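You operate a simulated robot arm through the tools that you are given. There is no shell and no other tool. Be economical: measure what you need, move in short steps, check, and stop when the job is done.

The job below is to be done with a simulated robot arm. You get a single attempt, and the scene is never put back.

TASK
Grind the oats fine into the green beaker, then move it to the black plate.
Fine: all the oats, none spilt; mill off before the beaker leaves. Set down upright: what you pick out.

It is judged by the outcome, as a careful person would: the job done as asked, and still so three seconds after it is handed in. It fails if anything else is knocked over, pushed out of place, dropped, spilled or broken.

THE ROBOT
A 6-joint arm with a two-finger parallel gripper, fixed in place. Base frame: the origin is at the foot of the arm, x ahead of it, y to its left, z up; the work surface is at about z = 0. Readings come in mm, degrees, newtons and seconds.
With the tool pointing down near the work surface it reaches from about 140 to 580 mm from the base axis. Its first joint turns from -66.0 to 66.0 degrees. Payload 2.1 kg.
The tool frame sits at the grasp point between the pads (the TCP): z along the fingers, y along the line on which they close. The tips reach 30 mm beyond it. Largest opening 94 mm; finger width 28, thickness 10; the body of the gripper, 50 by 96 mm, starts 55 mm behind the TCP.
Orientation is that of the tool frame in the base frame, as [roll, pitch, yaw] about the fixed x, y, z axes, in that order (R = Rz(yaw) Ry(pitch) Rx(roll)). With the fingers straight down and closing along the base's y, the tool's x points along the base's -x, its y along +y and its z along -z.

THE INTERFACE
- The arm moves only by the tool nudge_tool. Its argument "deltas" is a list of rows, each a list of 7 numbers: the shift along the tool's x, y, z in units of 40 mm (1.0 is 40 mm), then the turn, a rotation vector about the tool's x, y, z in units of 4 degrees (1.0 is 4 degrees), then the gripper command, from -1 (shut) to 1 (fully open), values between in proportion. In form: [[x, y, z, ax, ay, az, claw], ...]. A call has 1 to 20 rows; each row shifts and turns the commanded pose from where the row before left it, along the tool's axes as they then stand. A call with a number of a shift or a turn outside -1 to 1 is refused whole. Rows are played at 5 a second. More than 50 mm and 8.6 degrees between two rows, or a gripper value outside its range, and nothing of the call is played. A pose out of reach is approached as far as the arm can. The call stops where the force on the tool passes 40 N (or 10 N more than at its start, if that is more) or the arm is blocked; 0.2 s more then pass. Each finger travels about 72 mm/s and halts on what it meets, pressing with about 24 N; the grip force reading is that of the motor and also rises with nothing between the fingers. The clock runs only during rows and for 0.2 s after the last one: add rows that do not move to give the fingers time. It gives the time, the measured TCP pose, the force on the tool (base axes), the opening and the grip force at its end, in the units of the frame above (readings bear some noise), with the torque about the TCP (base axes, N m) and any sound that the robot's microphone picked up.
- Cameras (640 x 400 px; columns grow to the right, rows downward): "scene" is fixed at [66.1, -370, 508.3]; the picture's right is [0.69, -0.72, 0.00], its down [-0.32, -0.31, -0.90] and it looks along [0.65, 0.62, -0.44] (base axes); focal length 214 px, centre (320, 200). "wrist" rides on the gripper at [76, 14, -103] in the tool frame; the picture's right is [-0.18, 0.98, 0.00], its down [-0.75, -0.14, -0.64] and it looks along [-0.63, -0.12, 0.77] (tool axes); focal length 243 px, centre (320, 200). There is no depth. A picture from a camera that has moved, and an enlarged one, comes with that camera's place and axes in the base frame and with its lens. The place of the scene camera against the robot may be out by one fixed shift of up to 18 mm in any direction.
- capture(camera): a new picture of that camera. It takes no simulated time.
- inspect(camera, box): a new picture of the part [left, top, right, bottom] of that camera's present view, enlarged. It takes no simulated time.
- hand_in(): hands the job in; it is judged then, once.

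Go step by step. Nothing tells you positions but the pictures and the camera data: compare them with the known pose of the tool, close in by small moves and look again before you grip or let go. The budget is 120 turns and 68 pictures, counting those below and the enlarged ones. Unless the task says otherwise, let go and move clear before handing in, and close with one line.

The tools are called after "Emit:" by a JSON object that holds its "api" and its "payload". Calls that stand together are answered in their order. nudge_tool: Moves the arm, as the interface text tells. Its arguments: {"type":"object","properties":{"deltas":{"type":"array","items":{"type":"array","items":{"type":"number"}}}},"required":["deltas"]} The other tools are called the same way: capture (camera) takes a picture; inspect (camera, box) takes an enlarged picture of a part of a camera's view; hand_in () hands the job in.

At the start:

```text
time: 0.0
position: [374.7, 1.3, 383.9]
orientation: [-180.0, -0.1, 180.0]
contact_force: [0.1, -0.1, -0.6]
torque: [0.02, 0.01, 0.03]
width: 93.9
finger_force: 0.0
```

scene: 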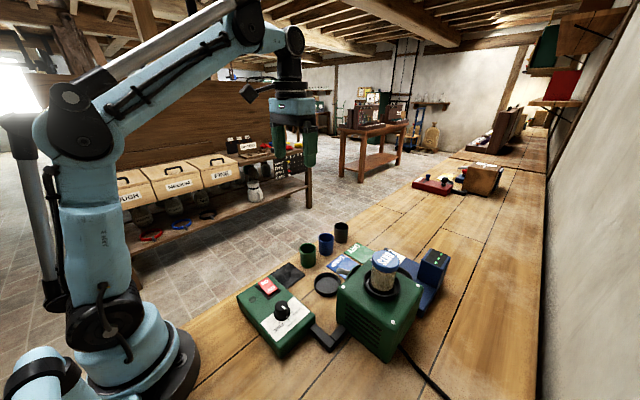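
wrist: 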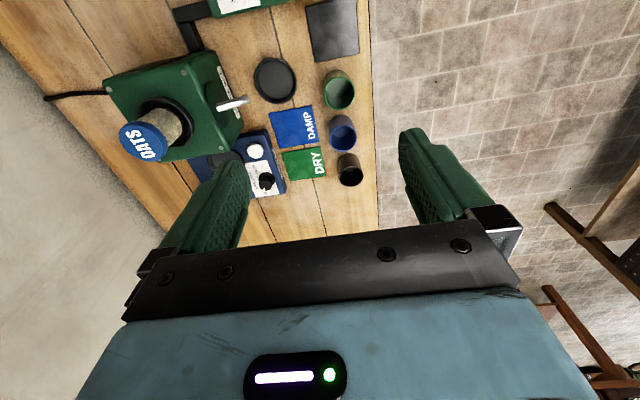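

I see a green mill with an OATS jar on top, a control box with a dial and a red button, beakers (green, blue, dark), cards DAMP/DRY, a black plate. I'll take closer pictures to read the labels.

Emit:
{"api": "inspect", "payload": {"camera": "scene", "box": [220, 240, 350, 360]}}

Emit:
{"api": "inspect", "payload": {"camera": "scene", "box": [310, 210, 470, 370]}}

Emit:
{"api": "inspect", "payload": {"camera": "wrist", "box": [40, 0, 380, 220]}}

```text
3.33 times, centred on (285, 300) of scene
camera zoom: at [66.1, -370.0, 508.3], right [0.69, -0.72, 0.0], down [-0.32, -0.31, -0.9], along [0.65, 0.62, -0.44], focal length 715 px, centre (437, -133)
```

zoom: 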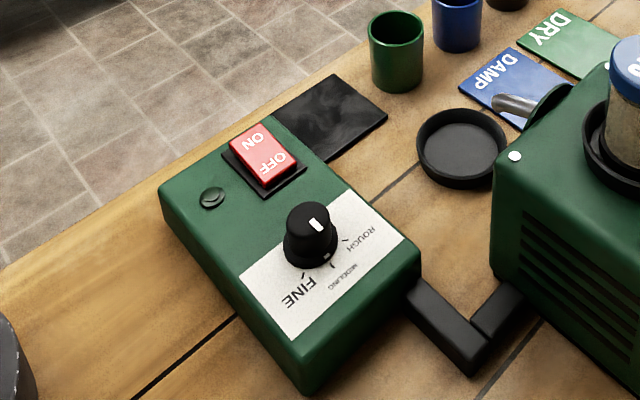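

```text
2.50 times, centred on (390, 290) of scene
camera zoom: at [66.1, -370.0, 508.3], right [0.69, -0.72, 0.0], down [-0.32, -0.31, -0.9], along [0.65, 0.62, -0.44], focal length 536 px, centre (145, -25)
```

zoom: 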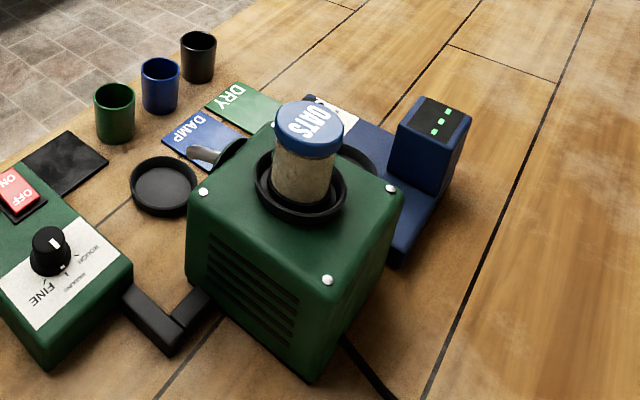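

```text
1.82 times, centred on (210, 110) of wrist
camera zoom: at [297.4, 16.3, 486.1], right [0.18, 0.98, 0.0], down [0.75, -0.14, 0.64], along [0.63, -0.12, -0.77], focal length 441 px, centre (520, 364)
```

zoom: 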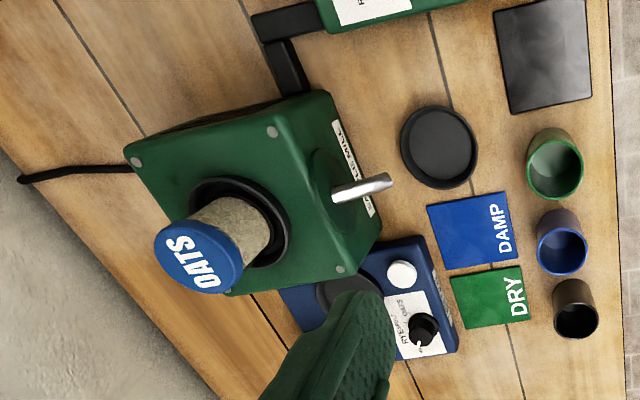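

The knob box sits around (240,-85) and the dish at about (400,-87), with the green beaker at about (424,26). I'll move the wrist camera to read the control box and mill front from closer.

Emit:
{"api": "nudge_tool", "payload": {"deltas": [[0.9, -0.38, 0.5, 0, 0, 0, 1], [0.9, -0.38, 0.5, 0, 0, 0, 1], [0.9, -0.38, 0.5, 0, 0, 0, 1], [0.9, -0.38, 0.5, 0, 0, 0, 1], [0, 0, 0, 0, 0, 0, 1]]}}

Emit:
{"api": "capture", "payload": {"camera": "wrist"}}

```text
time: 1.2
position: [231.6, -60.2, 303.0]
orientation: [179.9, 0.0, -180.0]
contact_force: [-0.2, 0.3, 0.1]
torque: [-0.01, 0.01, 0.0]
width: 94.3
finger_force: 0.1
```

```text
62 pictures are left
camera wrist: at [153.7, -44.9, 404.8], right [0.18, 0.98, 0.0], down [0.75, -0.14, 0.64], along [0.63, -0.12, -0.77], focal length 243 px, centre (320, 200)
```

wrist: 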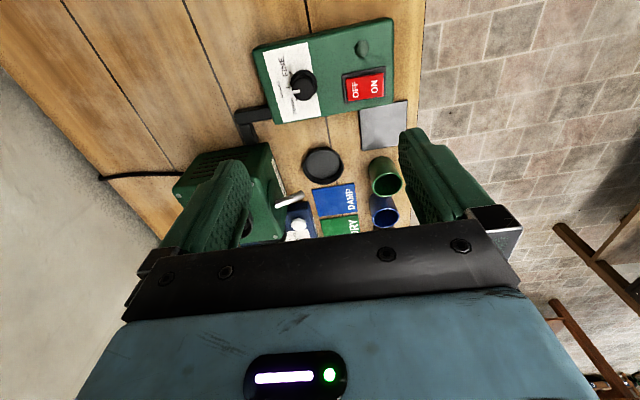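

Emit:
{"api": "inspect", "payload": {"camera": "wrist", "box": [240, 10, 420, 125]}}

Emit:
{"api": "inspect", "payload": {"camera": "wrist", "box": [240, 100, 420, 240]}}

```text
3.48 times, centred on (330, 68) of wrist
camera zoom: at [153.7, -44.9, 404.8], right [0.18, 0.98, 0.0], down [0.75, -0.14, 0.64], along [0.63, -0.12, -0.77], focal length 844 px, centre (285, 661)
```

zoom: 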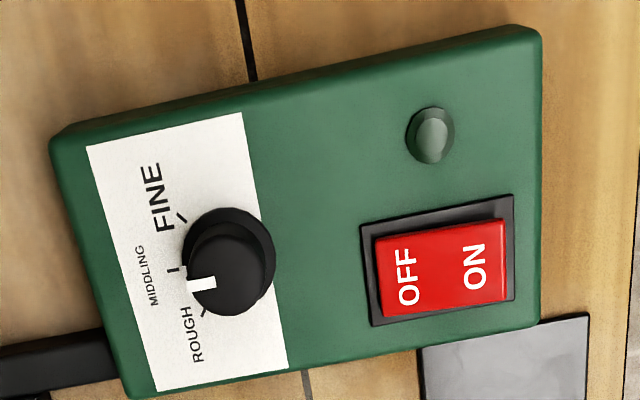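

```text
2.86 times, centred on (330, 170) of wrist
camera zoom: at [153.7, -44.9, 404.8], right [0.18, 0.98, 0.0], down [0.75, -0.14, 0.64], along [0.63, -0.12, -0.77], focal length 693 px, centre (291, 286)
```

zoom: 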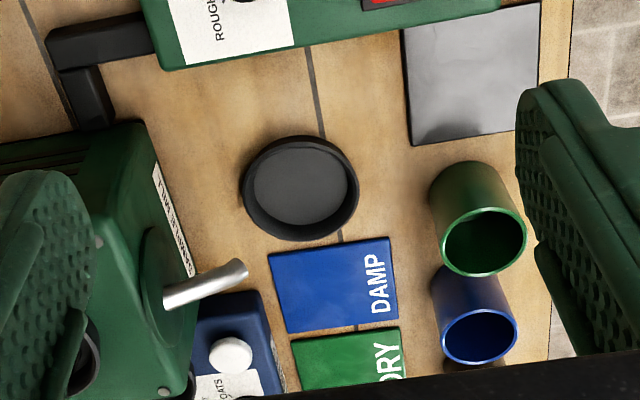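

Dial currently lies between ROUGH and MIDDLING; the rocker appears off. Next I'll look at the mill's hopper, spout and the blue machine from above.

Emit:
{"api": "nudge_tool", "payload": {"deltas": [[0, -0.9, -0.6, 0, 0, 0, 1], [0, -0.9, -0.6, 0, 0, 0, 1], [0, -0.6, -0.6, 0, 0, 0, 1], [0, -0.6, -0.2, 0, 0, 0, 1], [0, 0, 0, 0, 0, 0, 1]]}}

Emit:
{"api": "capture", "payload": {"camera": "wrist"}}

```text
time: 2.4
position: [229.8, -179.2, 384.2]
orientation: [180.0, 0.0, 179.9]
contact_force: [0.1, -0.3, 0.3]
torque: [-0.02, -0.01, 0.01]
width: 93.9
finger_force: 0.1
```

```text
59 pictures are left
camera wrist: at [153.1, -164.2, 485.9], right [0.18, 0.98, 0.0], down [0.75, -0.14, 0.64], along [0.63, -0.12, -0.77], focal length 243 px, centre (320, 200)
```

wrist: 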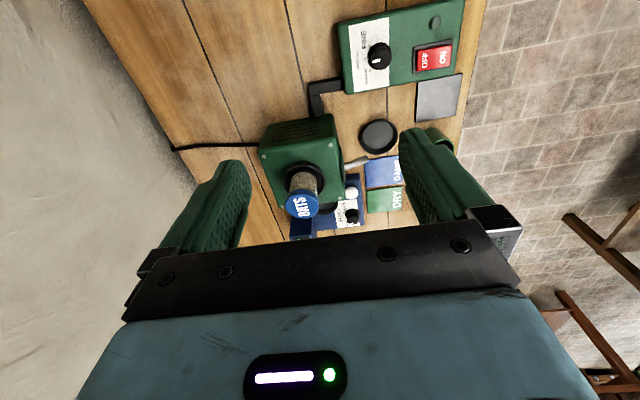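

Emit:
{"api": "inspect", "payload": {"camera": "wrist", "box": [250, 105, 410, 240]}}

Emit:
{"api": "inspect", "payload": {"camera": "scene", "box": [350, 230, 460, 310]}}

```text
2.96 times, centred on (330, 172) of wrist
camera zoom: at [153.1, -164.2, 485.9], right [0.18, 0.98, 0.0], down [0.75, -0.14, 0.64], along [0.63, -0.12, -0.77], focal length 719 px, centre (290, 282)
```

zoom: 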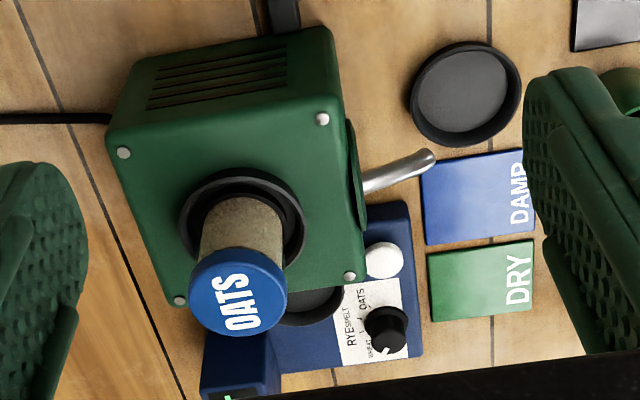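

```text
5.00 times, centred on (405, 270) of scene
camera zoom: at [66.1, -370.0, 508.3], right [0.69, -0.72, 0.0], down [-0.32, -0.31, -0.9], along [0.65, 0.62, -0.44], focal length 1072 px, centre (-105, -150)
```

zoom: 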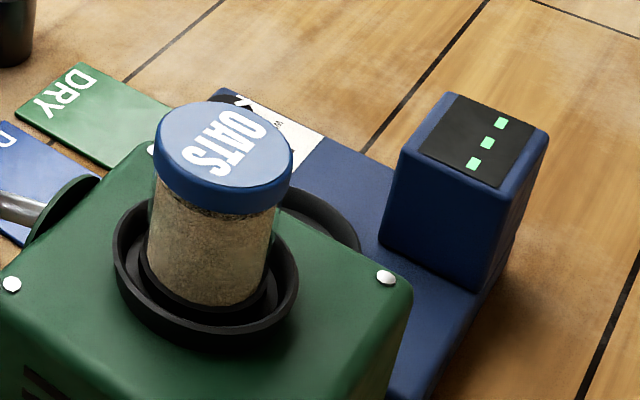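

Oats are in the mill's jar hopper; the spout tip is at about (399,-121,81) and the blue unit is a separate tester. I'll get a close view of the spout, dish and beakers.

Emit:
{"api": "nudge_tool", "payload": {"deltas": [[-0.42, 0.8, 0.5, 0, 0, 0, 1], [-0.42, 0.8, 0.8, 0, 0, 0, 1], [-0.42, 0.8, 0.9, 0, 0, 0, 1], [-0.42, 0.8, 0.9, 0, 0, 0, 1], [-0.42, 0.02, 0.9, 0, 0, 0, 1], [-0.42, 0, 0.9, 0, 0, 0, 1], [0, 0, 0, 0, 0, 0, 1]]}}

Emit:
{"api": "capture", "payload": {"camera": "wrist"}}

Emit:
{"api": "inspect", "payload": {"camera": "wrist", "box": [170, 0, 470, 190]}}

```text
refused: row 3 steps farther than a row can; nothing moved
```

```text
56 pictures are left
camera wrist: at [153.1, -164.2, 485.9], right [0.18, 0.98, 0.0], down [0.75, -0.14, 0.64], along [0.63, -0.12, -0.77], focal length 243 px, centre (320, 200)
```

wrist: 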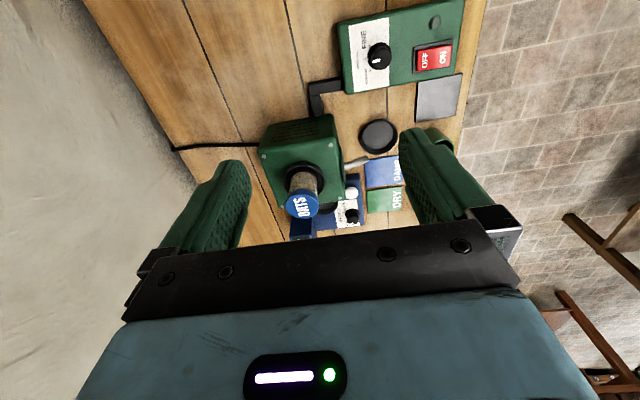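

```text
2.11 times, centred on (320, 95) of wrist
camera zoom: at [153.1, -164.2, 485.9], right [0.18, 0.98, 0.0], down [0.75, -0.14, 0.64], along [0.63, -0.12, -0.77], focal length 511 px, centre (320, 421)
```

zoom: 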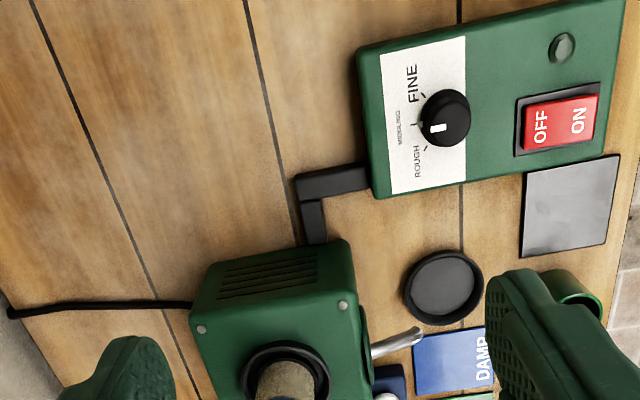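

The step was too large in one row, so nothing moved; I repeat it with smaller rows.

Emit:
{"api": "nudge_tool", "payload": {"deltas": [[-0.2, 0.8, 0.3, 0, 0, 0, 1], [-0.2, 0.8, 0.3, 0, 0, 0, 1], [-0.42, 0.8, 0.5, 0, 0, 0, 1], [-0.42, 0.8, 0.6, 0, 0, 0, 1], [-0.42, 0.02, 0.9, 0, 0, 0, 1], [-0.42, 0, 0.9, 0, 0, 0, 1], [-0.42, 0, 0.9, 0, 0, 0, 1], [0, 0, 0.9, 0, 0, 0, 1], [0, 0, 0, 0, 0, 0, 1]]}}

Emit:
{"api": "capture", "payload": {"camera": "wrist"}}

```text
time: 4.4
position: [331.6, -51.0, 171.9]
orientation: [180.0, 0.0, 179.9]
contact_force: [-0.4, 0.0, -0.2]
torque: [0.02, -0.01, 0.03]
width: 94.1
finger_force: 0.0
```

```text
54 pictures are left
camera wrist: at [255.8, -36.0, 273.9], right [0.18, 0.98, 0.0], down [0.75, -0.14, 0.64], along [0.63, -0.12, -0.77], focal length 243 px, centre (320, 200)
```

wrist: 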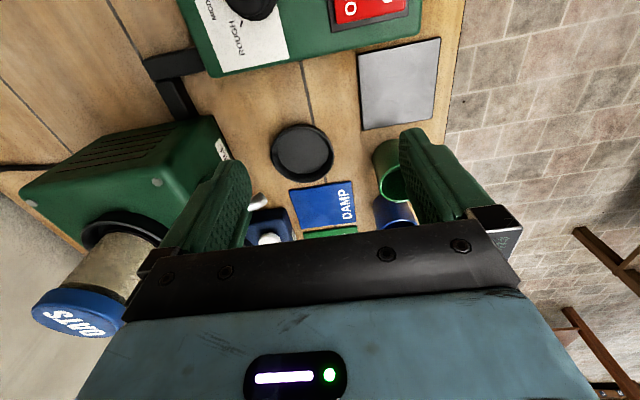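

Emit:
{"api": "inspect", "payload": {"camera": "wrist", "box": [210, 100, 460, 240]}}

Emit:
{"api": "inspect", "payload": {"camera": "scene", "box": [270, 210, 400, 310]}}

```text
2.56 times, centred on (335, 170) of wrist
camera zoom: at [255.8, -36.0, 273.9], right [0.18, 0.98, 0.0], down [0.75, -0.14, 0.64], along [0.63, -0.12, -0.77], focal length 621 px, centre (282, 277)
```

zoom: 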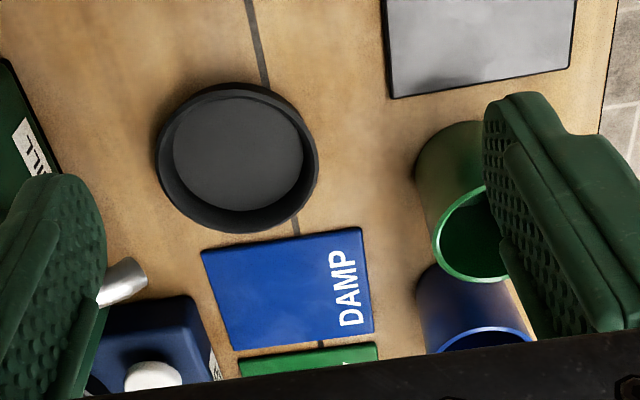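

```text
4.00 times, centred on (335, 260) of scene
camera zoom: at [66.1, -369.9, 508.3], right [0.69, -0.72, 0.0], down [-0.32, -0.31, -0.9], along [0.65, 0.62, -0.44], focal length 858 px, centre (260, -40)
```

zoom: 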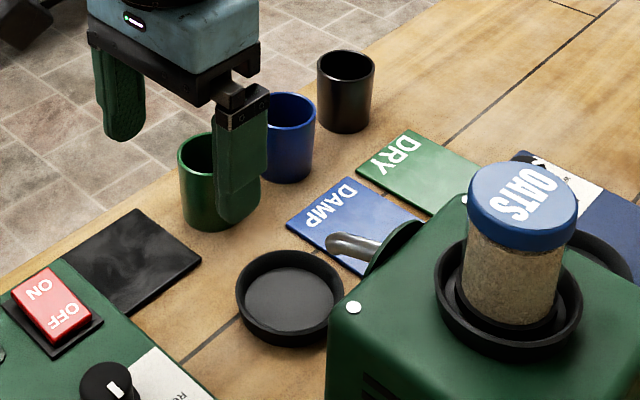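

The dial seems to be at MIDDLING, to be turned clockwise about 50° to FINE. Next, hover over the knob (about (242,-84)) to locate it precisely.

Emit:
{"api": "nudge_tool", "payload": {"deltas": [[0.75, -0.27, 0, 0, 0, 0, 0.3], [0.75, -0.27, 0, 0, 0, 0, 0.3], [0.75, -0.27, 0.5, 0, 0, 0, 0.3], [0, 0, 0.5, 0, 0, 0, 0.3], [0, 0, 0, 0, 0, 0, 0.3]]}}

Emit:
{"api": "capture", "payload": {"camera": "wrist"}}

Emit:
{"api": "inspect", "payload": {"camera": "scene", "box": [230, 250, 340, 360]}}

```text
time: 5.6
position: [241.9, -82.7, 132.4]
orientation: [180.0, 0.0, 180.0]
contact_force: [-0.9, -0.3, 0.5]
torque: [-0.02, 0.0, 0.02]
width: 61.0
finger_force: 0.0
```

```text
51 pictures are left
camera wrist: at [164.7, -67.9, 233.6], right [0.18, 0.98, 0.0], down [0.75, -0.14, 0.64], along [0.63, -0.12, -0.77], focal length 243 px, centre (320, 200)
```

wrist: 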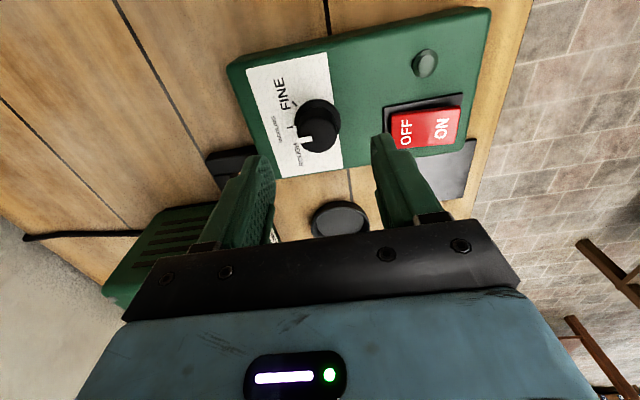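

```text
3.64 times, centred on (285, 305) of scene
camera zoom: at [66.0, -369.9, 508.3], right [0.69, -0.72, 0.0], down [-0.32, -0.31, -0.9], along [0.65, 0.62, -0.44], focal length 780 px, centre (447, -182)
```

zoom: 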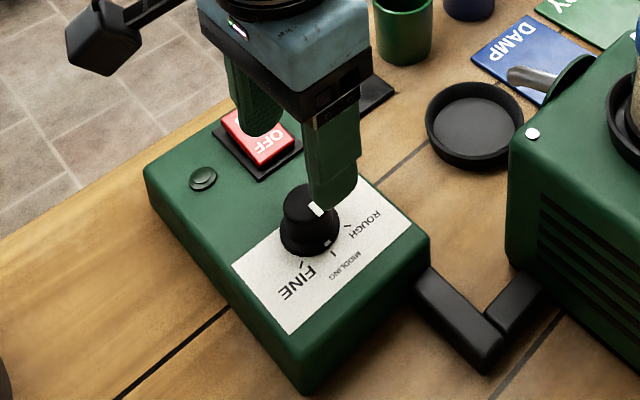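

Emit:
{"api": "inspect", "payload": {"camera": "wrist", "box": [230, 60, 390, 180]}}

```text
3.33 times, centred on (310, 120) of wrist
camera zoom: at [164.7, -67.9, 233.6], right [0.18, 0.98, 0.0], down [0.75, -0.14, 0.64], along [0.63, -0.12, -0.77], focal length 809 px, centre (353, 467)
```

zoom: 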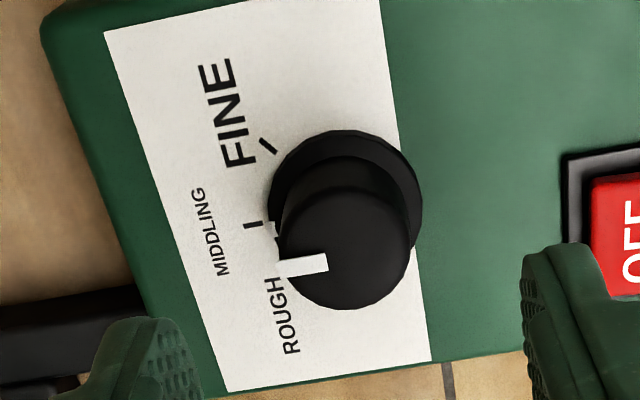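

The knob axis is at about (243.3,-84.6), top near z≈60. I'll descend around its upper part and grip it.

Emit:
{"api": "nudge_tool", "payload": {"deltas": [[-0.035, -0.045, 0.5, 0, 0, 0, 0.3], [0, 0, 0.5, 0, 0, 0, 0.3], [0, 0, 0.4, 0, 0, 0, 0.3], [0, 0, 0, 0, 0, 0, 0.3]]}}

Emit:
{"api": "capture", "payload": {"camera": "wrist"}}

Emit:
{"api": "inspect", "payload": {"camera": "scene", "box": [230, 250, 340, 360]}}

```text
time: 6.6
position: [241.7, -83.9, 76.7]
orientation: [180.0, 0.0, -180.0]
contact_force: [0.5, 0.8, -0.9]
torque: [0.01, 0.01, 0.02]
width: 61.3
finger_force: 0.1
```

```text
48 pictures are left
camera wrist: at [164.9, -69.5, 177.2], right [0.18, 0.98, 0.0], down [0.75, -0.14, 0.64], along [0.63, -0.12, -0.77], focal length 243 px, centre (320, 200)
```

wrist: 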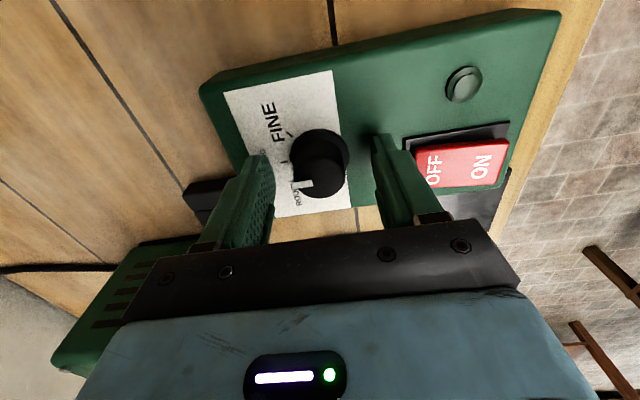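

```text
3.64 times, centred on (285, 305) of scene
camera zoom: at [66.0, -369.9, 508.3], right [0.69, -0.72, 0.0], down [-0.32, -0.31, -0.9], along [0.65, 0.62, -0.44], focal length 780 px, centre (447, -182)
```

zoom: 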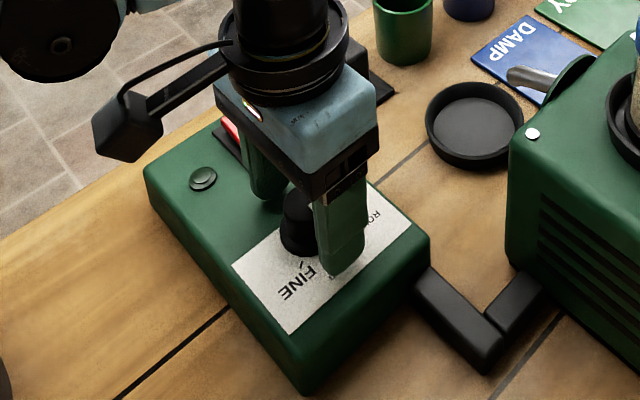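

Well centred; lower 3 mm and close on the knob.

Emit:
{"api": "nudge_tool", "payload": {"deltas": [[-0.05, -0.01, 0.08, 0, 0, 0, 0.3], [0, 0, 0, 0, 0, 0, -0.2], [0, 0, 0, 0, 0, 0, -0.6], [0, 0, 0, 0, 0, 0, -0.8], [0, 0, 0, 0, 0, 0, -0.8]]}}

```text
time: 7.8
position: [243.5, -85.6, 73.7]
orientation: [179.9, 0.0, 179.9]
contact_force: [0.5, 2.5, -7.2]
torque: [0.06, 0.02, 0.03]
width: 36.9
finger_force: 44.7
```

Knob gripped; turn it 52° clockwise.

Emit:
{"api": "nudge_tool", "payload": {"deltas": [[0, 0, 0, 0, 0, 1, -0.8], [0, 0, 0, 0, 0, 1, -0.8], [0, 0, 0, 0, 0, 1, -0.8], [0, 0, 0, 0, 0, 1, -0.8], [0, 0, 0, 0, 0, 1, -0.8], [0, 0, 0, 0, 0, 1, -0.8], [0, 0, 0, 0, 0, 1, -0.8], [0, 0, 0, 0, 0, 1, -0.8], [0, 0, 0, 0, 0, 1, -0.8], [0, 0, 0, 0, 0, 1, -0.8], [0, 0, 0, 0, 0, 1, -0.8], [0, 0, 0, 0, 0, 1, -0.8], [0, 0, 0, 0, 0, 1, -0.8], [0, 0, 0, 0, 0, 0, -0.8]]}}

Emit:
{"api": "capture", "payload": {"camera": "wrist"}}

```text
time: 8.4
position: [244.0, -85.1, 72.5]
orientation: [-179.9, 0.2, 172.0]
contact_force: [0.6, -0.9, -3.6]
torque: [0.09, 0.09, 0.01]
width: 37.4
finger_force: 45.1
stopped in row 3: the force on the tool passed its limit at 43 N (the readings are from after the stop); the commanded pose is now the measured one
```

```text
46 pictures are left
camera wrist: at [169.5, -59.6, 173.7], right [0.32, 0.95, 0.0], down [0.73, -0.24, 0.64], along [0.61, -0.21, -0.76], focal length 243 px, centre (320, 200)
```

wrist: 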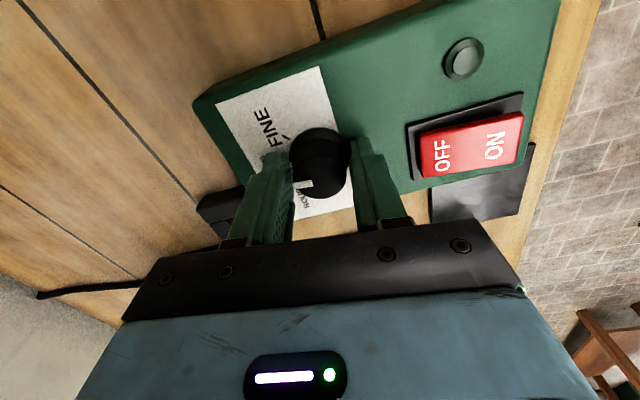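

The force limit tripped; probably the fingertips hold the skirt. I'll look closely, then open, rise and regrip the barrel.

Emit:
{"api": "nudge_tool", "payload": {"deltas": [[0, 0, 0, 0, 0, 0, 0.1], [0, 0, -0.1, 0, 0, 0, 0.1], [0, 0, 0, 0, 0, 0, 0.1]]}}

Emit:
{"api": "inspect", "payload": {"camera": "wrist", "box": [230, 80, 420, 220]}}

Emit:
{"api": "inspect", "payload": {"camera": "scene", "box": [270, 270, 330, 330]}}

```text
time: 9.2
position: [243.4, -85.6, 77.0]
orientation: [-179.9, 0.2, 172.0]
contact_force: [0.1, 0.8, 0.4]
torque: [0.03, -0.04, 0.01]
width: 51.8
finger_force: 0.2
```

```text
2.86 times, centred on (325, 150) of wrist
camera zoom: at [169.6, -59.6, 177.9], right [0.32, 0.95, 0.0], down [0.73, -0.24, 0.64], along [0.61, -0.21, -0.77], focal length 693 px, centre (306, 343)
```

zoom: 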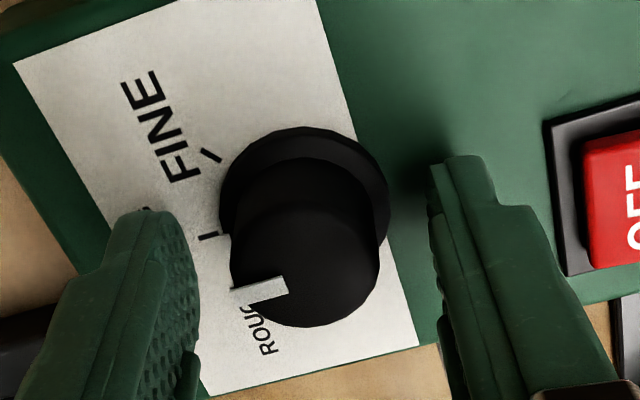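

```text
6.67 times, centred on (300, 300) of scene
camera zoom: at [66.1, -370.0, 508.3], right [0.69, -0.72, 0.0], down [-0.32, -0.31, -0.9], along [0.65, 0.62, -0.44], focal length 1430 px, centre (453, -467)
```

zoom: 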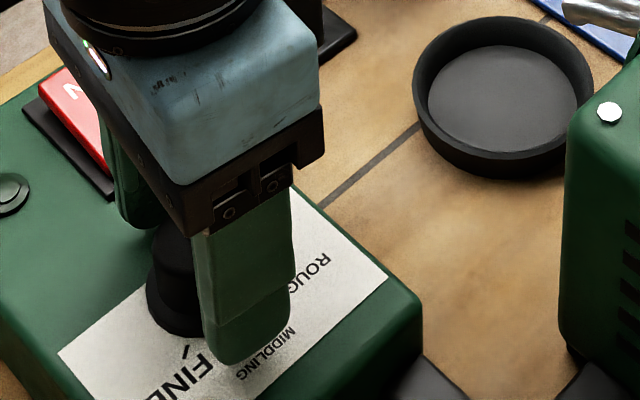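

Emit:
{"api": "nudge_tool", "payload": {"deltas": [[0, 0, -0.08, 0, 0, 0, 0.1], [0, 0, 0, 0, 0, 0, -0.3], [0, 0, 0, 0, 0, 0, -0.5], [0, 0, 0, 0, 0, 0, -0.5], [0, 0, 0, 0, 0, 0, -0.5]]}}

```text
time: 10.4
position: [244.4, -85.0, 80.7]
orientation: [180.0, 0.1, 172.0]
contact_force: [-0.7, 1.1, 6.1]
torque: [0.02, -0.03, -0.01]
width: 29.0
finger_force: 44.9
```

Now on the 29 mm barrel. Turn a few degrees to test.

Emit:
{"api": "nudge_tool", "payload": {"deltas": [[0, 0, 0, 0, 0, 0.6, -0.5], [0, 0, 0, 0, 0, 0.6, -0.5], [0, 0, 0, 0, 0, 0.6, -0.5], [0, 0, 0, 0, 0, 0.6, -0.5], [0, 0, 0, 0, 0, 0.6, -0.5], [0, 0, 0, 0, 0, 0.6, -0.5], [0, 0, 0, 0, 0, 0, -0.5]]}}

Emit:
{"api": "inspect", "payload": {"camera": "wrist", "box": [230, 80, 420, 220]}}

```text
time: 11.7
position: [243.8, -84.8, 79.9]
orientation: [-179.9, 0.2, 160.2]
contact_force: [-0.8, 0.3, 4.4]
torque: [0.07, -0.16, -0.01]
width: 29.2
finger_force: 44.9
stopped in row 6: the force on the tool passed its limit at 44 N (the readings are from after the stop); the commanded pose is now the measured one
```

```text
2.86 times, centred on (325, 150) of wrist
camera zoom: at [176.2, -45.2, 181.2], right [0.51, 0.86, 0.0], down [0.66, -0.39, 0.64], along [0.55, -0.33, -0.77], focal length 693 px, centre (306, 343)
```

zoom: 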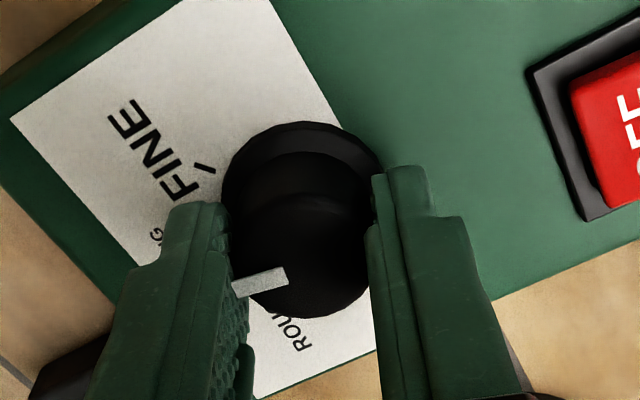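

The knob is turning with the gripper; the trips look like friction spikes. Continue in smaller steps.

Emit:
{"api": "nudge_tool", "payload": {"deltas": [[0, 0, 0, 0, 0, 0.4, -0.5], [0, 0, 0, 0, 0, 0.4, -0.5], [0, 0, 0, 0, 0, 0.4, -0.5], [0, 0, 0, 0, 0, 0.4, -0.5], [0, 0, 0, 0, 0, 0.4, -0.5], [0, 0, 0, 0, 0, 0.4, -0.5], [0, 0, 0, 0, 0, 0.4, -0.5], [0, 0, 0, 0, 0, 0.4, -0.5], [0, 0, 0, 0, 0, 0.4, -0.5], [0, 0, 0, 0, 0, 0.4, -0.5], [0, 0, 0, 0, 0, 0.4, -0.5], [0, 0, 0, 0, 0, 0.4, -0.5], [0, 0, 0, 0, 0, 0, -0.5]]}}

Emit:
{"api": "inspect", "payload": {"camera": "wrist", "box": [230, 80, 420, 220]}}

```text
time: 14.5
position: [243.4, -85.1, 80.0]
orientation: [-179.8, 0.0, 140.9]
contact_force: [-9.4, -4.9, -26.9]
torque: [-0.45, -0.24, 0.01]
width: 29.1
finger_force: 44.8
```

```text
2.86 times, centred on (325, 150) of wrist
camera zoom: at [192.9, -25.5, 181.2], right [0.76, 0.65, 0.0], down [0.5, -0.58, 0.64], along [0.42, -0.49, -0.77], focal length 693 px, centre (306, 343)
```

zoom: 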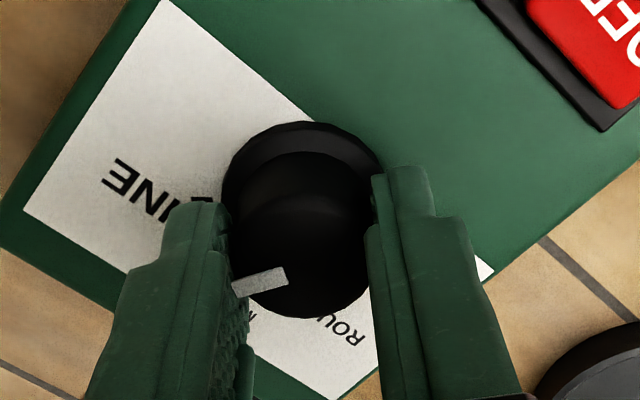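

Knob now at roughly 31°; about 18° remain to FINE. Continue.

Emit:
{"api": "nudge_tool", "payload": {"deltas": [[0, 0, 0, 0, 0, 0.4, -0.5], [0, 0, 0, 0, 0, 0.4, -0.5], [0, 0, 0, 0, 0, 0.4, -0.5], [0, 0, 0, 0, 0, 0.4, -0.5], [0, 0, 0, 0, 0, 0.4, -0.5], [0, 0, 0, 0, 0, 0.4, -0.5], [0, 0, 0, 0, 0, 0.4, -0.5], [0, 0, 0, 0, 0, 0.4, -0.5], [0, 0, 0, 0, 0, 0.4, -0.5], [0, 0, 0, 0, 0, 0.4, -0.5], [0, 0, 0, 0, 0, 0.4, -0.5], [0, 0, 0, 0, 0, 0, -0.5]]}}

Emit:
{"api": "inspect", "payload": {"camera": "wrist", "box": [230, 80, 420, 220]}}

```text
time: 15.8
position: [243.0, -85.4, 79.7]
orientation: [-180.0, 0.2, 132.5]
contact_force: [0.9, -1.3, -7.3]
torque: [0.18, 0.17, -0.01]
width: 29.4
finger_force: 45.8
stopped in row 6: the force on the tool passed its limit at 41 N (the readings are from after the stop); the commanded pose is now the measured one
```

```text
2.86 times, centred on (325, 150) of wrist
camera zoom: at [201.7, -18.8, 181.1], right [0.85, 0.53, 0.0], down [0.4, -0.65, 0.65], along [0.34, -0.55, -0.76], focal length 693 px, centre (306, 343)
```

zoom: 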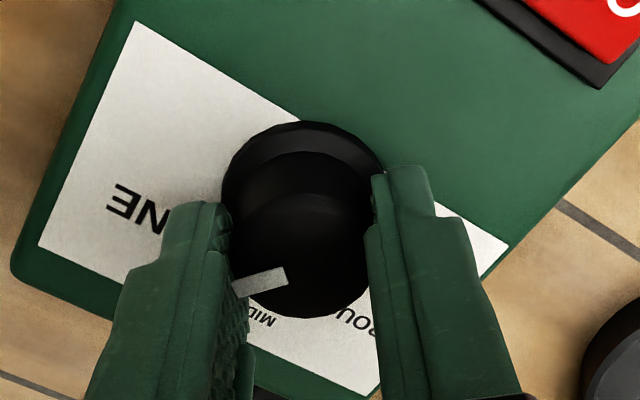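

Emit:
{"api": "nudge_tool", "payload": {"deltas": [[0, 0, 0, 0, 0, 0.4, -0.5], [0, 0, 0, 0, 0, 0.4, -0.5], [0, 0, 0, 0, 0, 0.4, -0.5], [0, 0, 0, 0, 0, 0.4, -0.5], [0, 0, 0, 0, 0, 0.4, -0.5], [0, 0, 0, 0, 0, 0, -0.5]]}}

Emit:
{"api": "nudge_tool", "payload": {"deltas": [[0, 0, 0, 0, 0, 0, 0.2], [0, 0, 0, 0, 0, 0, 0.4], [0, 0, -0.6, 0, 0, 0, 0.4], [0, 0, -0.9, 0, 0, 0, 0.4], [0, 0, 0, 0, 0, 0, 0.4]]}}

Emit:
{"api": "inspect", "payload": {"camera": "wrist", "box": [230, 60, 390, 180]}}

```text
time: 17.2
position: [243.4, -85.3, 80.9]
orientation: [-179.9, 0.1, 124.5]
contact_force: [-5.8, 1.6, -16.5]
torque: [-0.3, 0.0, -0.01]
width: 29.1
finger_force: 45.3
```

```text
time: 18.4
position: [246.0, -85.2, 142.5]
orientation: [180.0, 0.2, 124.5]
contact_force: [0.4, 0.5, -0.8]
torque: [0.03, -0.04, -0.04]
width: 65.5
finger_force: 0.1
```

```text
3.33 times, centred on (310, 120) of wrist
camera zoom: at [212.7, -12.8, 242.1], right [0.91, 0.41, 0.0], down [0.31, -0.7, 0.65], along [0.26, -0.59, -0.76], focal length 809 px, centre (353, 467)
```

zoom: 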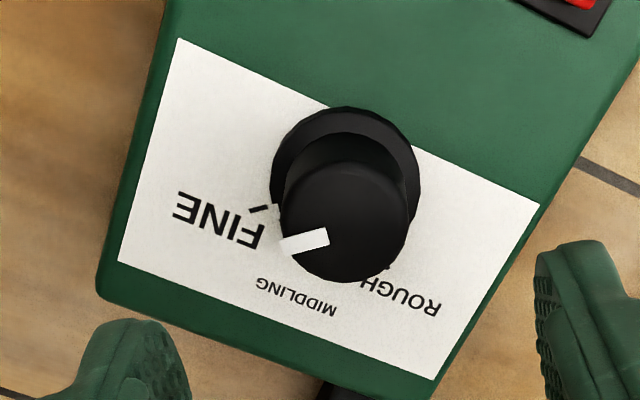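

The pointer is on FINE. Next I rotate the wrist back and go look at the green beaker from close range.

Emit:
{"api": "nudge_tool", "payload": {"deltas": [[0, 0, -0.5, 0, 0, -1, 1], [0, 0, -0.5, 0, 0, -1, 1], [0, 0, 0, 0, 0, -1, 1], [0, 0, 0, 0, 0, -1, 1], [0, 0, 0, 0, 0, -1, 1], [0, 0, 0, 0, 0, -1, 1], [0, 0, 0, 0, 0, -1, 1], [0, 0, 0, 0, 0, -1, 1], [0, 0, 0, 0, 0, -1, 1], [0, 0, 0, 0, 0, -1, 1], [0, 0, 0, 0, 0, -1, 1], [0, 0, 0, 0, 0, -1, 1], [0, 0, 0, 0, 0, -1, 1], [0, 0, 0, 0, 0, -0.87, 1], [0, 0, 0, 0, 0, 0, 1]]}}

Emit:
{"api": "nudge_tool", "payload": {"deltas": [[-0.7, 0.53, 0, 0, 0, 0, 1], [-0.7, 0.53, 0, 0, 0, 0, 1], [-0.7, 0.53, 0, 0, 0, 0, 1], [-0.7, 0.53, 0, 0, 0, 0, 1], [-0.7, 0.53, 0, 0, 0, 0, 1], [0, 0, 0, 0, 0, 0, 1]]}}

Emit:
{"api": "capture", "payload": {"camera": "wrist"}}

```text
time: 21.6
position: [244.0, -84.7, 180.2]
orientation: [-179.8, 0.1, -179.8]
contact_force: [-0.4, -0.2, 0.6]
torque: [0.06, -0.01, 0.0]
width: 93.9
finger_force: 0.1
```

```text
time: 23.0
position: [380.6, 19.5, 180.8]
orientation: [-179.9, 0.2, -180.0]
contact_force: [0.0, 0.4, 0.6]
torque: [0.01, 0.0, 0.0]
width: 94.2
finger_force: 0.1
```

```text
39 pictures are left
camera wrist: at [305.3, 34.4, 282.0], right [0.18, 0.98, 0.0], down [0.75, -0.14, 0.64], along [0.63, -0.12, -0.77], focal length 243 px, centre (320, 200)
```

wrist: 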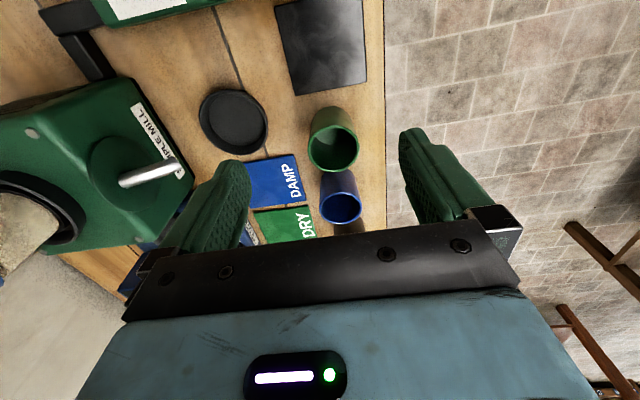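

Emit:
{"api": "inspect", "payload": {"camera": "wrist", "box": [270, 80, 400, 230]}}

Emit:
{"api": "inspect", "payload": {"camera": "wrist", "box": [80, 60, 280, 210]}}

```text
2.67 times, centred on (335, 155) of wrist
camera zoom: at [305.3, 34.4, 282.0], right [0.18, 0.98, 0.0], down [0.75, -0.14, 0.64], along [0.63, -0.12, -0.77], focal length 647 px, centre (280, 320)
```

zoom: 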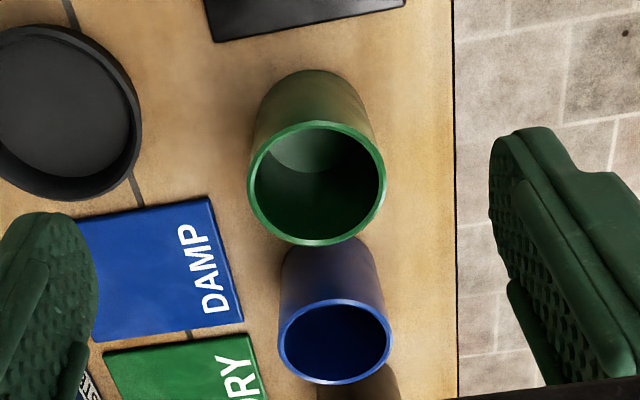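

```text
2.67 times, centred on (180, 135) of wrist
camera zoom: at [305.3, 34.4, 282.0], right [0.18, 0.98, 0.0], down [0.75, -0.14, 0.64], along [0.63, -0.12, -0.77], focal length 647 px, centre (693, 373)
```

zoom: 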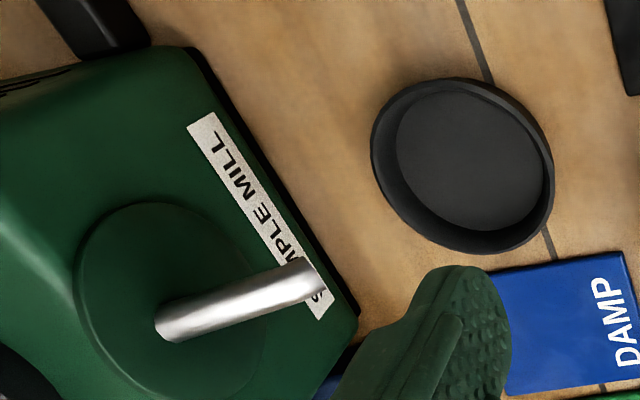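

The green beaker is at about (425,26), ~53 mm wide and ~57 mm tall; the dish under the spout at (397,-85) serves as the catch stand, so the square slab is the black plate. I move over the beaker and check centring.

Emit:
{"api": "nudge_tool", "payload": {"deltas": [[-0.6, 0.08, 0.2, 0, 0, 0, 1], [-0.5, 0.08, 0.5, 0, 0, 0, 1], [0, 0, 0.7, 0, 0, 0, 1], [0, 0, 0.3, 0, 0, 0, 1], [0, 0, 0, 0, 0, 0, 1]]}}

Emit:
{"api": "capture", "payload": {"camera": "wrist"}}

Emit:
{"api": "inspect", "payload": {"camera": "scene", "box": [270, 210, 370, 290]}}

```text
time: 24.2
position: [427.3, 28.0, 111.5]
orientation: [-179.8, 0.1, 180.0]
contact_force: [-0.1, 0.2, 1.0]
torque: [-0.04, 0.0, -0.02]
width: 94.0
finger_force: 0.1
```

```text
36 pictures are left
camera wrist: at [350.2, 42.7, 212.3], right [0.18, 0.98, 0.0], down [0.75, -0.14, 0.64], along [0.63, -0.12, -0.77], focal length 243 px, centre (320, 200)
```

wrist: 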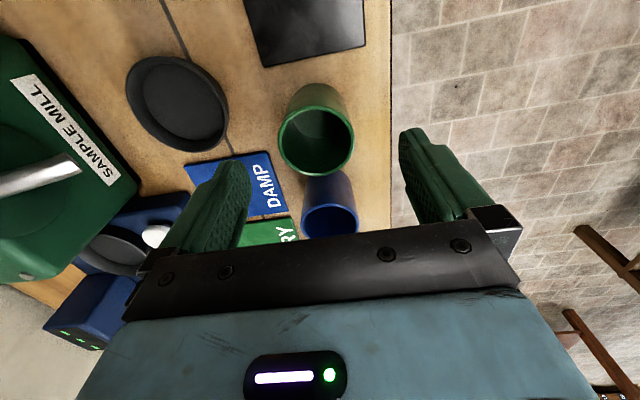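

```text
5.00 times, centred on (320, 250) of scene
camera zoom: at [66.1, -369.9, 508.3], right [0.69, -0.72, 0.0], down [-0.32, -0.31, -0.9], along [0.65, 0.62, -0.44], focal length 1072 px, centre (320, -50)
```

zoom: 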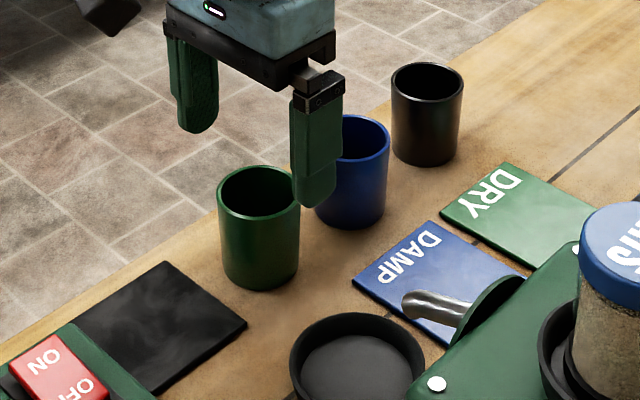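

Centring is within a few mm; descend to grip height z≈46 and close gently.

Emit:
{"api": "nudge_tool", "payload": {"deltas": [[0.1, -0.04, 0.5, 0, 0, 0, 1], [0, 0, 0.6, 0, 0, 0, 1], [0, 0, 0.53, 0, 0, 0, 1], [0, 0, 0, 0, 0, 0, 1]]}}

Emit:
{"api": "capture", "payload": {"camera": "wrist"}}

```text
time: 25.2
position: [422.7, 27.1, 46.9]
orientation: [-179.7, 0.1, 180.0]
contact_force: [-0.2, -1.0, 0.0]
torque: [0.01, 0.01, 0.01]
width: 94.2
finger_force: 0.1
```

```text
34 pictures are left
camera wrist: at [346.2, 41.9, 148.0], right [0.18, 0.98, 0.0], down [0.75, -0.14, 0.64], along [0.63, -0.12, -0.77], focal length 243 px, centre (320, 200)
```

wrist: 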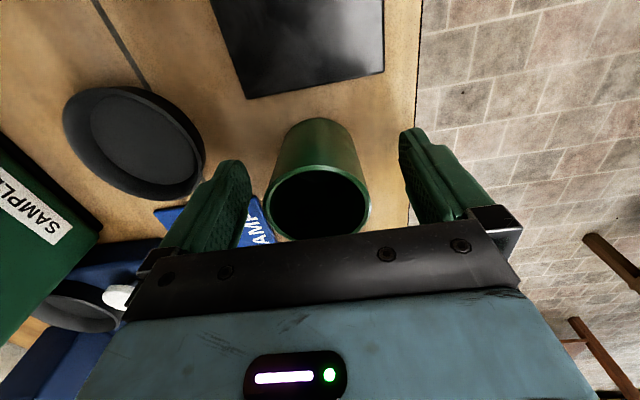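

Emit:
{"api": "nudge_tool", "payload": {"deltas": [[0, 0, 0, 0, 0, 0, 0.4], [0, 0, 0, 0, 0, 0, 0.1], [0, 0, 0, 0, 0, 0, 0], [0, 0, 0, 0, 0, 0, 0], [0, 0, 0, 0, 0, 0, 0]]}}

```text
time: 26.4
position: [423.0, 26.6, 47.6]
orientation: [-179.9, 0.1, -180.0]
contact_force: [-0.1, 0.1, 0.6]
torque: [-0.01, -0.02, -0.02]
width: 53.1
finger_force: 24.3
```

Gripped at 53 mm. Lift and check it holds.

Emit:
{"api": "nudge_tool", "payload": {"deltas": [[0, 0, -0.4, 0, 0, 0, 0], [0, 0, -0.7, 0, 0, 0, 0], [0, 0, -0.9, 0, 0, 0, 0], [0, 0, -0.9, 0, 0, 0, 0], [0, 0, 0, 0, 0, 0, 0]]}}

Emit:
{"api": "nudge_tool", "payload": {"deltas": [[0, 0, 0, 0, 0, 1, 0], [0, 0, 0, 0, 0, 1, 0], [0, 0, 0, 0, 0, 1, 0], [0, 0, 0, 0, 0, 1, 0], [0, 0, 0, 0, 0, 1, 0], [0, 0, 0, 0, 0, 1, 0], [0, 0, 0, 0, 0, 1, 0], [0, 0, 0, 0, 0, 1, 0], [0, 0, 0, 0, 0, 1, 0], [0, 0, 0, 0, 0, 1, 0], [0, 0, 0, 0, 0, 1, 0], [0, 0, 0, 0, 0, 1, 0], [0, 0, 0, 0, 0, 1, 0], [0, 0, 0, 0, 0, 1, 0], [0, 0, 0, 0, 0, 1, 0], [0, 0, 0, 0, 0, 1, 0], [0, 0, 0, 0, 0, 1, 0], [0, 0, 0, 0, 0, 1, 0], [0, 0, 0, 0, 0, 1, 0], [0, 0, 0, 0, 0, 1, 0]]}}

Emit:
{"api": "nudge_tool", "payload": {"deltas": [[0, 0, 0, 0, 0, 1, 0], [0, 0, 0, 0, 0, 1, 0], [0, 0, 0, 0, 0, 0.5, 0], [0, 0, 0, 0, 0, 0, 0]]}}

```text
time: 27.6
position: [423.3, 25.0, 162.2]
orientation: [-179.8, 0.1, -180.0]
contact_force: [0.7, 0.2, -1.4]
torque: [-0.01, 0.04, 0.0]
width: 53.0
finger_force: 23.9
```

```text
time: 31.8
position: [424.0, 25.1, 162.4]
orientation: [179.9, 0.2, 100.0]
contact_force: [0.2, 0.8, -1.7]
torque: [0.04, 0.04, -0.03]
width: 53.0
finger_force: 23.7
```

```text
time: 32.8
position: [422.5, 24.4, 161.6]
orientation: [180.0, 0.1, 89.9]
contact_force: [0.5, -0.2, -1.8]
torque: [0.01, -0.01, 0.04]
width: 53.1
finger_force: 24.3
```

Held well, now with fingers closing along x. Move toward the dish and look.

Emit:
{"api": "nudge_tool", "payload": {"deltas": [[-0.6, -0.2, 0, 0, 0, 0, 0], [-0.6, -0.2, 0, 0, 0, 0, 0], [-0.5, -0.2, 0, 0, 0, 0, 0], [-0.4, 0, 0, 0, 0, 0, 0], [0, 0, 0, 0, 0, 0, 0]]}}

Emit:
{"api": "capture", "payload": {"camera": "wrist"}}

Emit:
{"api": "inspect", "payload": {"camera": "scene", "box": [280, 190, 420, 310]}}

```text
time: 34.0
position: [401.9, -58.2, 164.3]
orientation: [180.0, 0.2, 90.0]
contact_force: [0.3, 0.1, -0.8]
torque: [-0.01, 0.0, 0.02]
width: 52.9
finger_force: 23.8
```

```text
33 pictures are left
camera wrist: at [413.8, 19.1, 264.9], right [0.98, -0.18, 0.0], down [-0.14, -0.75, 0.64], along [-0.12, -0.63, -0.76], focal length 243 px, centre (320, 200)
```

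wrist: 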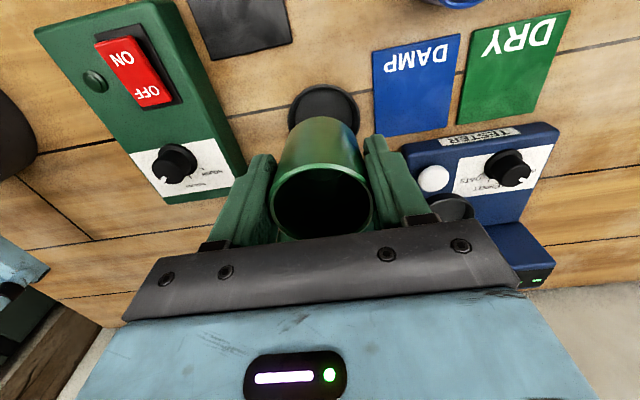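

```text
3.33 times, centred on (350, 250) of scene
camera zoom: at [66.1, -370.0, 508.3], right [0.69, -0.72, 0.0], down [-0.32, -0.31, -0.9], along [0.65, 0.62, -0.44], focal length 715 px, centre (220, 33)
```

zoom: 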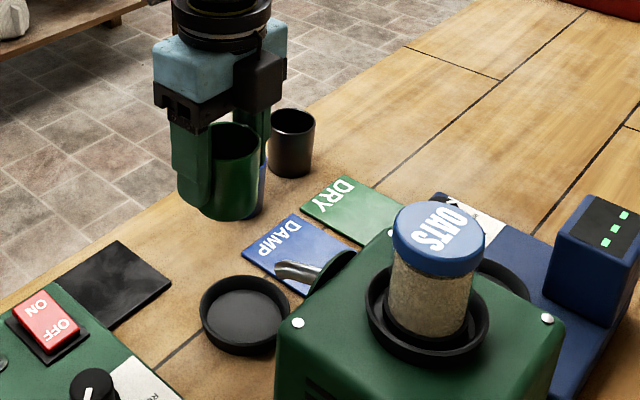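

Emit:
{"api": "nudge_tool", "payload": {"deltas": [[-0.4, -0.08, 0, 0, 0, 0, 0], [-0.32, 0, 0.2, 0, 0, 0, 0], [0, 0, 0.8, 0, 0, 0, 0], [0, 0, 0.8, 0, 0, 0, 0], [0, 0, 0.4, 0, 0, 0, 0], [0, 0, 0, 0, 0, 0, 0]]}}

Emit:
{"api": "capture", "payload": {"camera": "wrist"}}

Emit:
{"api": "inspect", "payload": {"camera": "scene", "box": [290, 220, 400, 310]}}

```text
time: 35.4
position: [396.1, -87.8, 74.6]
orientation: [179.9, 0.2, 90.0]
contact_force: [0.0, 0.9, -2.1]
torque: [0.04, -0.02, -0.02]
width: 52.8
finger_force: 24.5
```

```text
31 pictures are left
camera wrist: at [410.2, -10.5, 175.6], right [0.98, -0.18, 0.0], down [-0.14, -0.75, 0.64], along [-0.12, -0.63, -0.76], focal length 243 px, centre (320, 200)
```

wrist: 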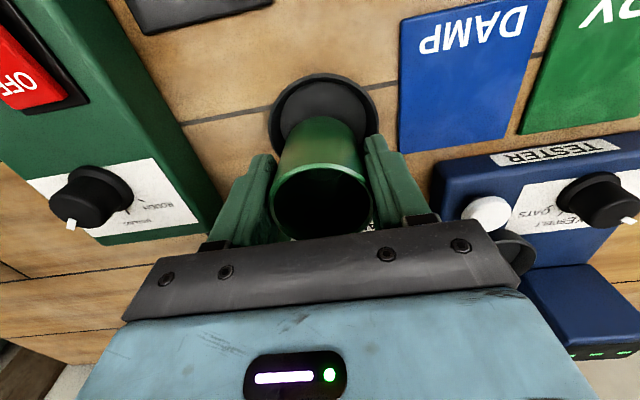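

```text
4.44 times, centred on (345, 265) of scene
camera zoom: at [66.1, -370.0, 508.3], right [0.69, -0.72, 0.0], down [-0.32, -0.31, -0.9], along [0.65, 0.62, -0.44], focal length 953 px, centre (209, -89)
```

zoom: 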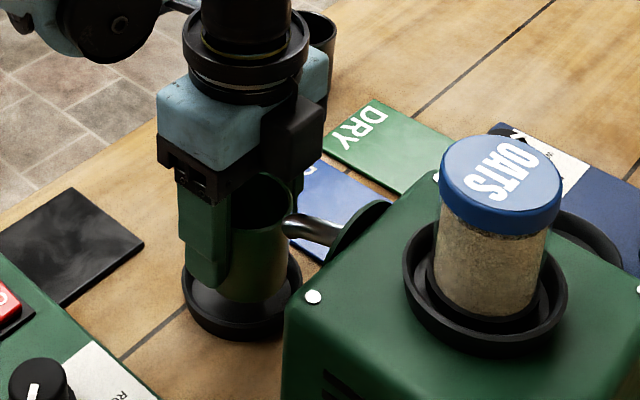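

Alignment with the dish looks good. Lower gently until the beaker touches the dish floor.

Emit:
{"api": "nudge_tool", "payload": {"deltas": [[0.03, 0.04, 0.2, 0, 0, 0, 0], [0, 0, 0.2, 0, 0, 0, 0], [0, 0, 0.1, 0, 0, 0, 0], [0, 0, 0.05, 0, 0, 0, 0], [0, 0, 0, 0, 0, 0, 0]]}}

Emit:
{"api": "inspect", "payload": {"camera": "scene", "box": [310, 230, 380, 300]}}

```text
time: 36.6
position: [396.8, -86.8, 53.0]
orientation: [179.9, 0.1, 89.9]
contact_force: [-0.3, 0.1, -1.2]
torque: [0.0, -0.02, -0.02]
width: 53.3
finger_force: 24.1
```

```text
5.71 times, centred on (345, 265) of scene
camera zoom: at [66.1, -370.0, 508.3], right [0.69, -0.72, 0.0], down [-0.32, -0.31, -0.9], along [0.65, 0.62, -0.44], focal length 1226 px, centre (177, -171)
```

zoom: 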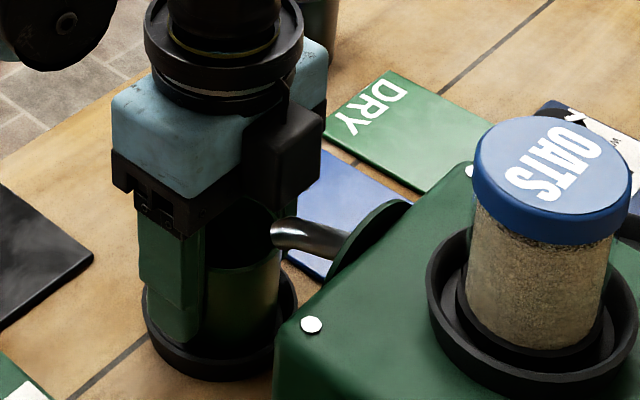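

Emit:
{"api": "nudge_tool", "payload": {"deltas": [[0, 0, 0.04, 0, 0, 0, 0], [0, 0, 0.03, 0, 0, 0, 0], [0, 0, 0, 0, 0, 0, 0]]}}

```text
time: 37.4
position: [398.2, -87.1, 49.2]
orientation: [179.7, 0.2, 90.0]
contact_force: [4.4, 0.8, 15.8]
torque: [-0.1, -0.01, 0.0]
width: 53.0
finger_force: 24.1
```

Contact with the dish floor. Release slightly and look.

Emit:
{"api": "nudge_tool", "payload": {"deltas": [[0, 0, -0.02, 0, 0, 0, 0], [0, 0, 0, 0, 0, 0, 0.25], [0, 0, 0, 0, 0, 0, 0.45], [0, 0, 0, 0, 0, 0, 0.45]]}}

Emit:
{"api": "capture", "payload": {"camera": "wrist"}}

```text
time: 38.4
position: [398.0, -85.9, 50.5]
orientation: [180.0, 0.2, 90.0]
contact_force: [-0.2, 0.5, -0.4]
torque: [-0.01, -0.01, 0.02]
width: 68.3
finger_force: 0.1
```

```text
28 pictures are left
camera wrist: at [411.6, -9.6, 152.3], right [0.98, -0.18, 0.0], down [-0.14, -0.75, 0.64], along [-0.12, -0.63, -0.76], focal length 243 px, centre (320, 200)
```

wrist: 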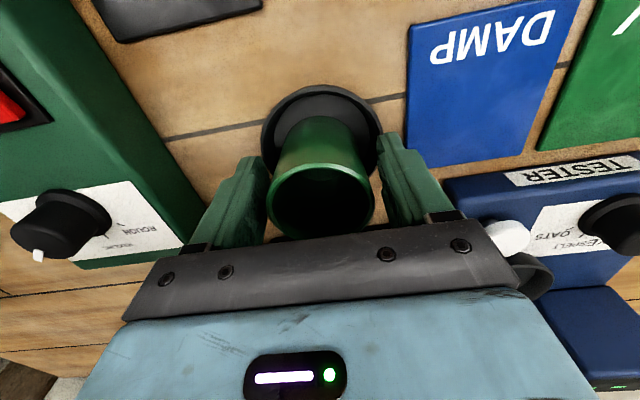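

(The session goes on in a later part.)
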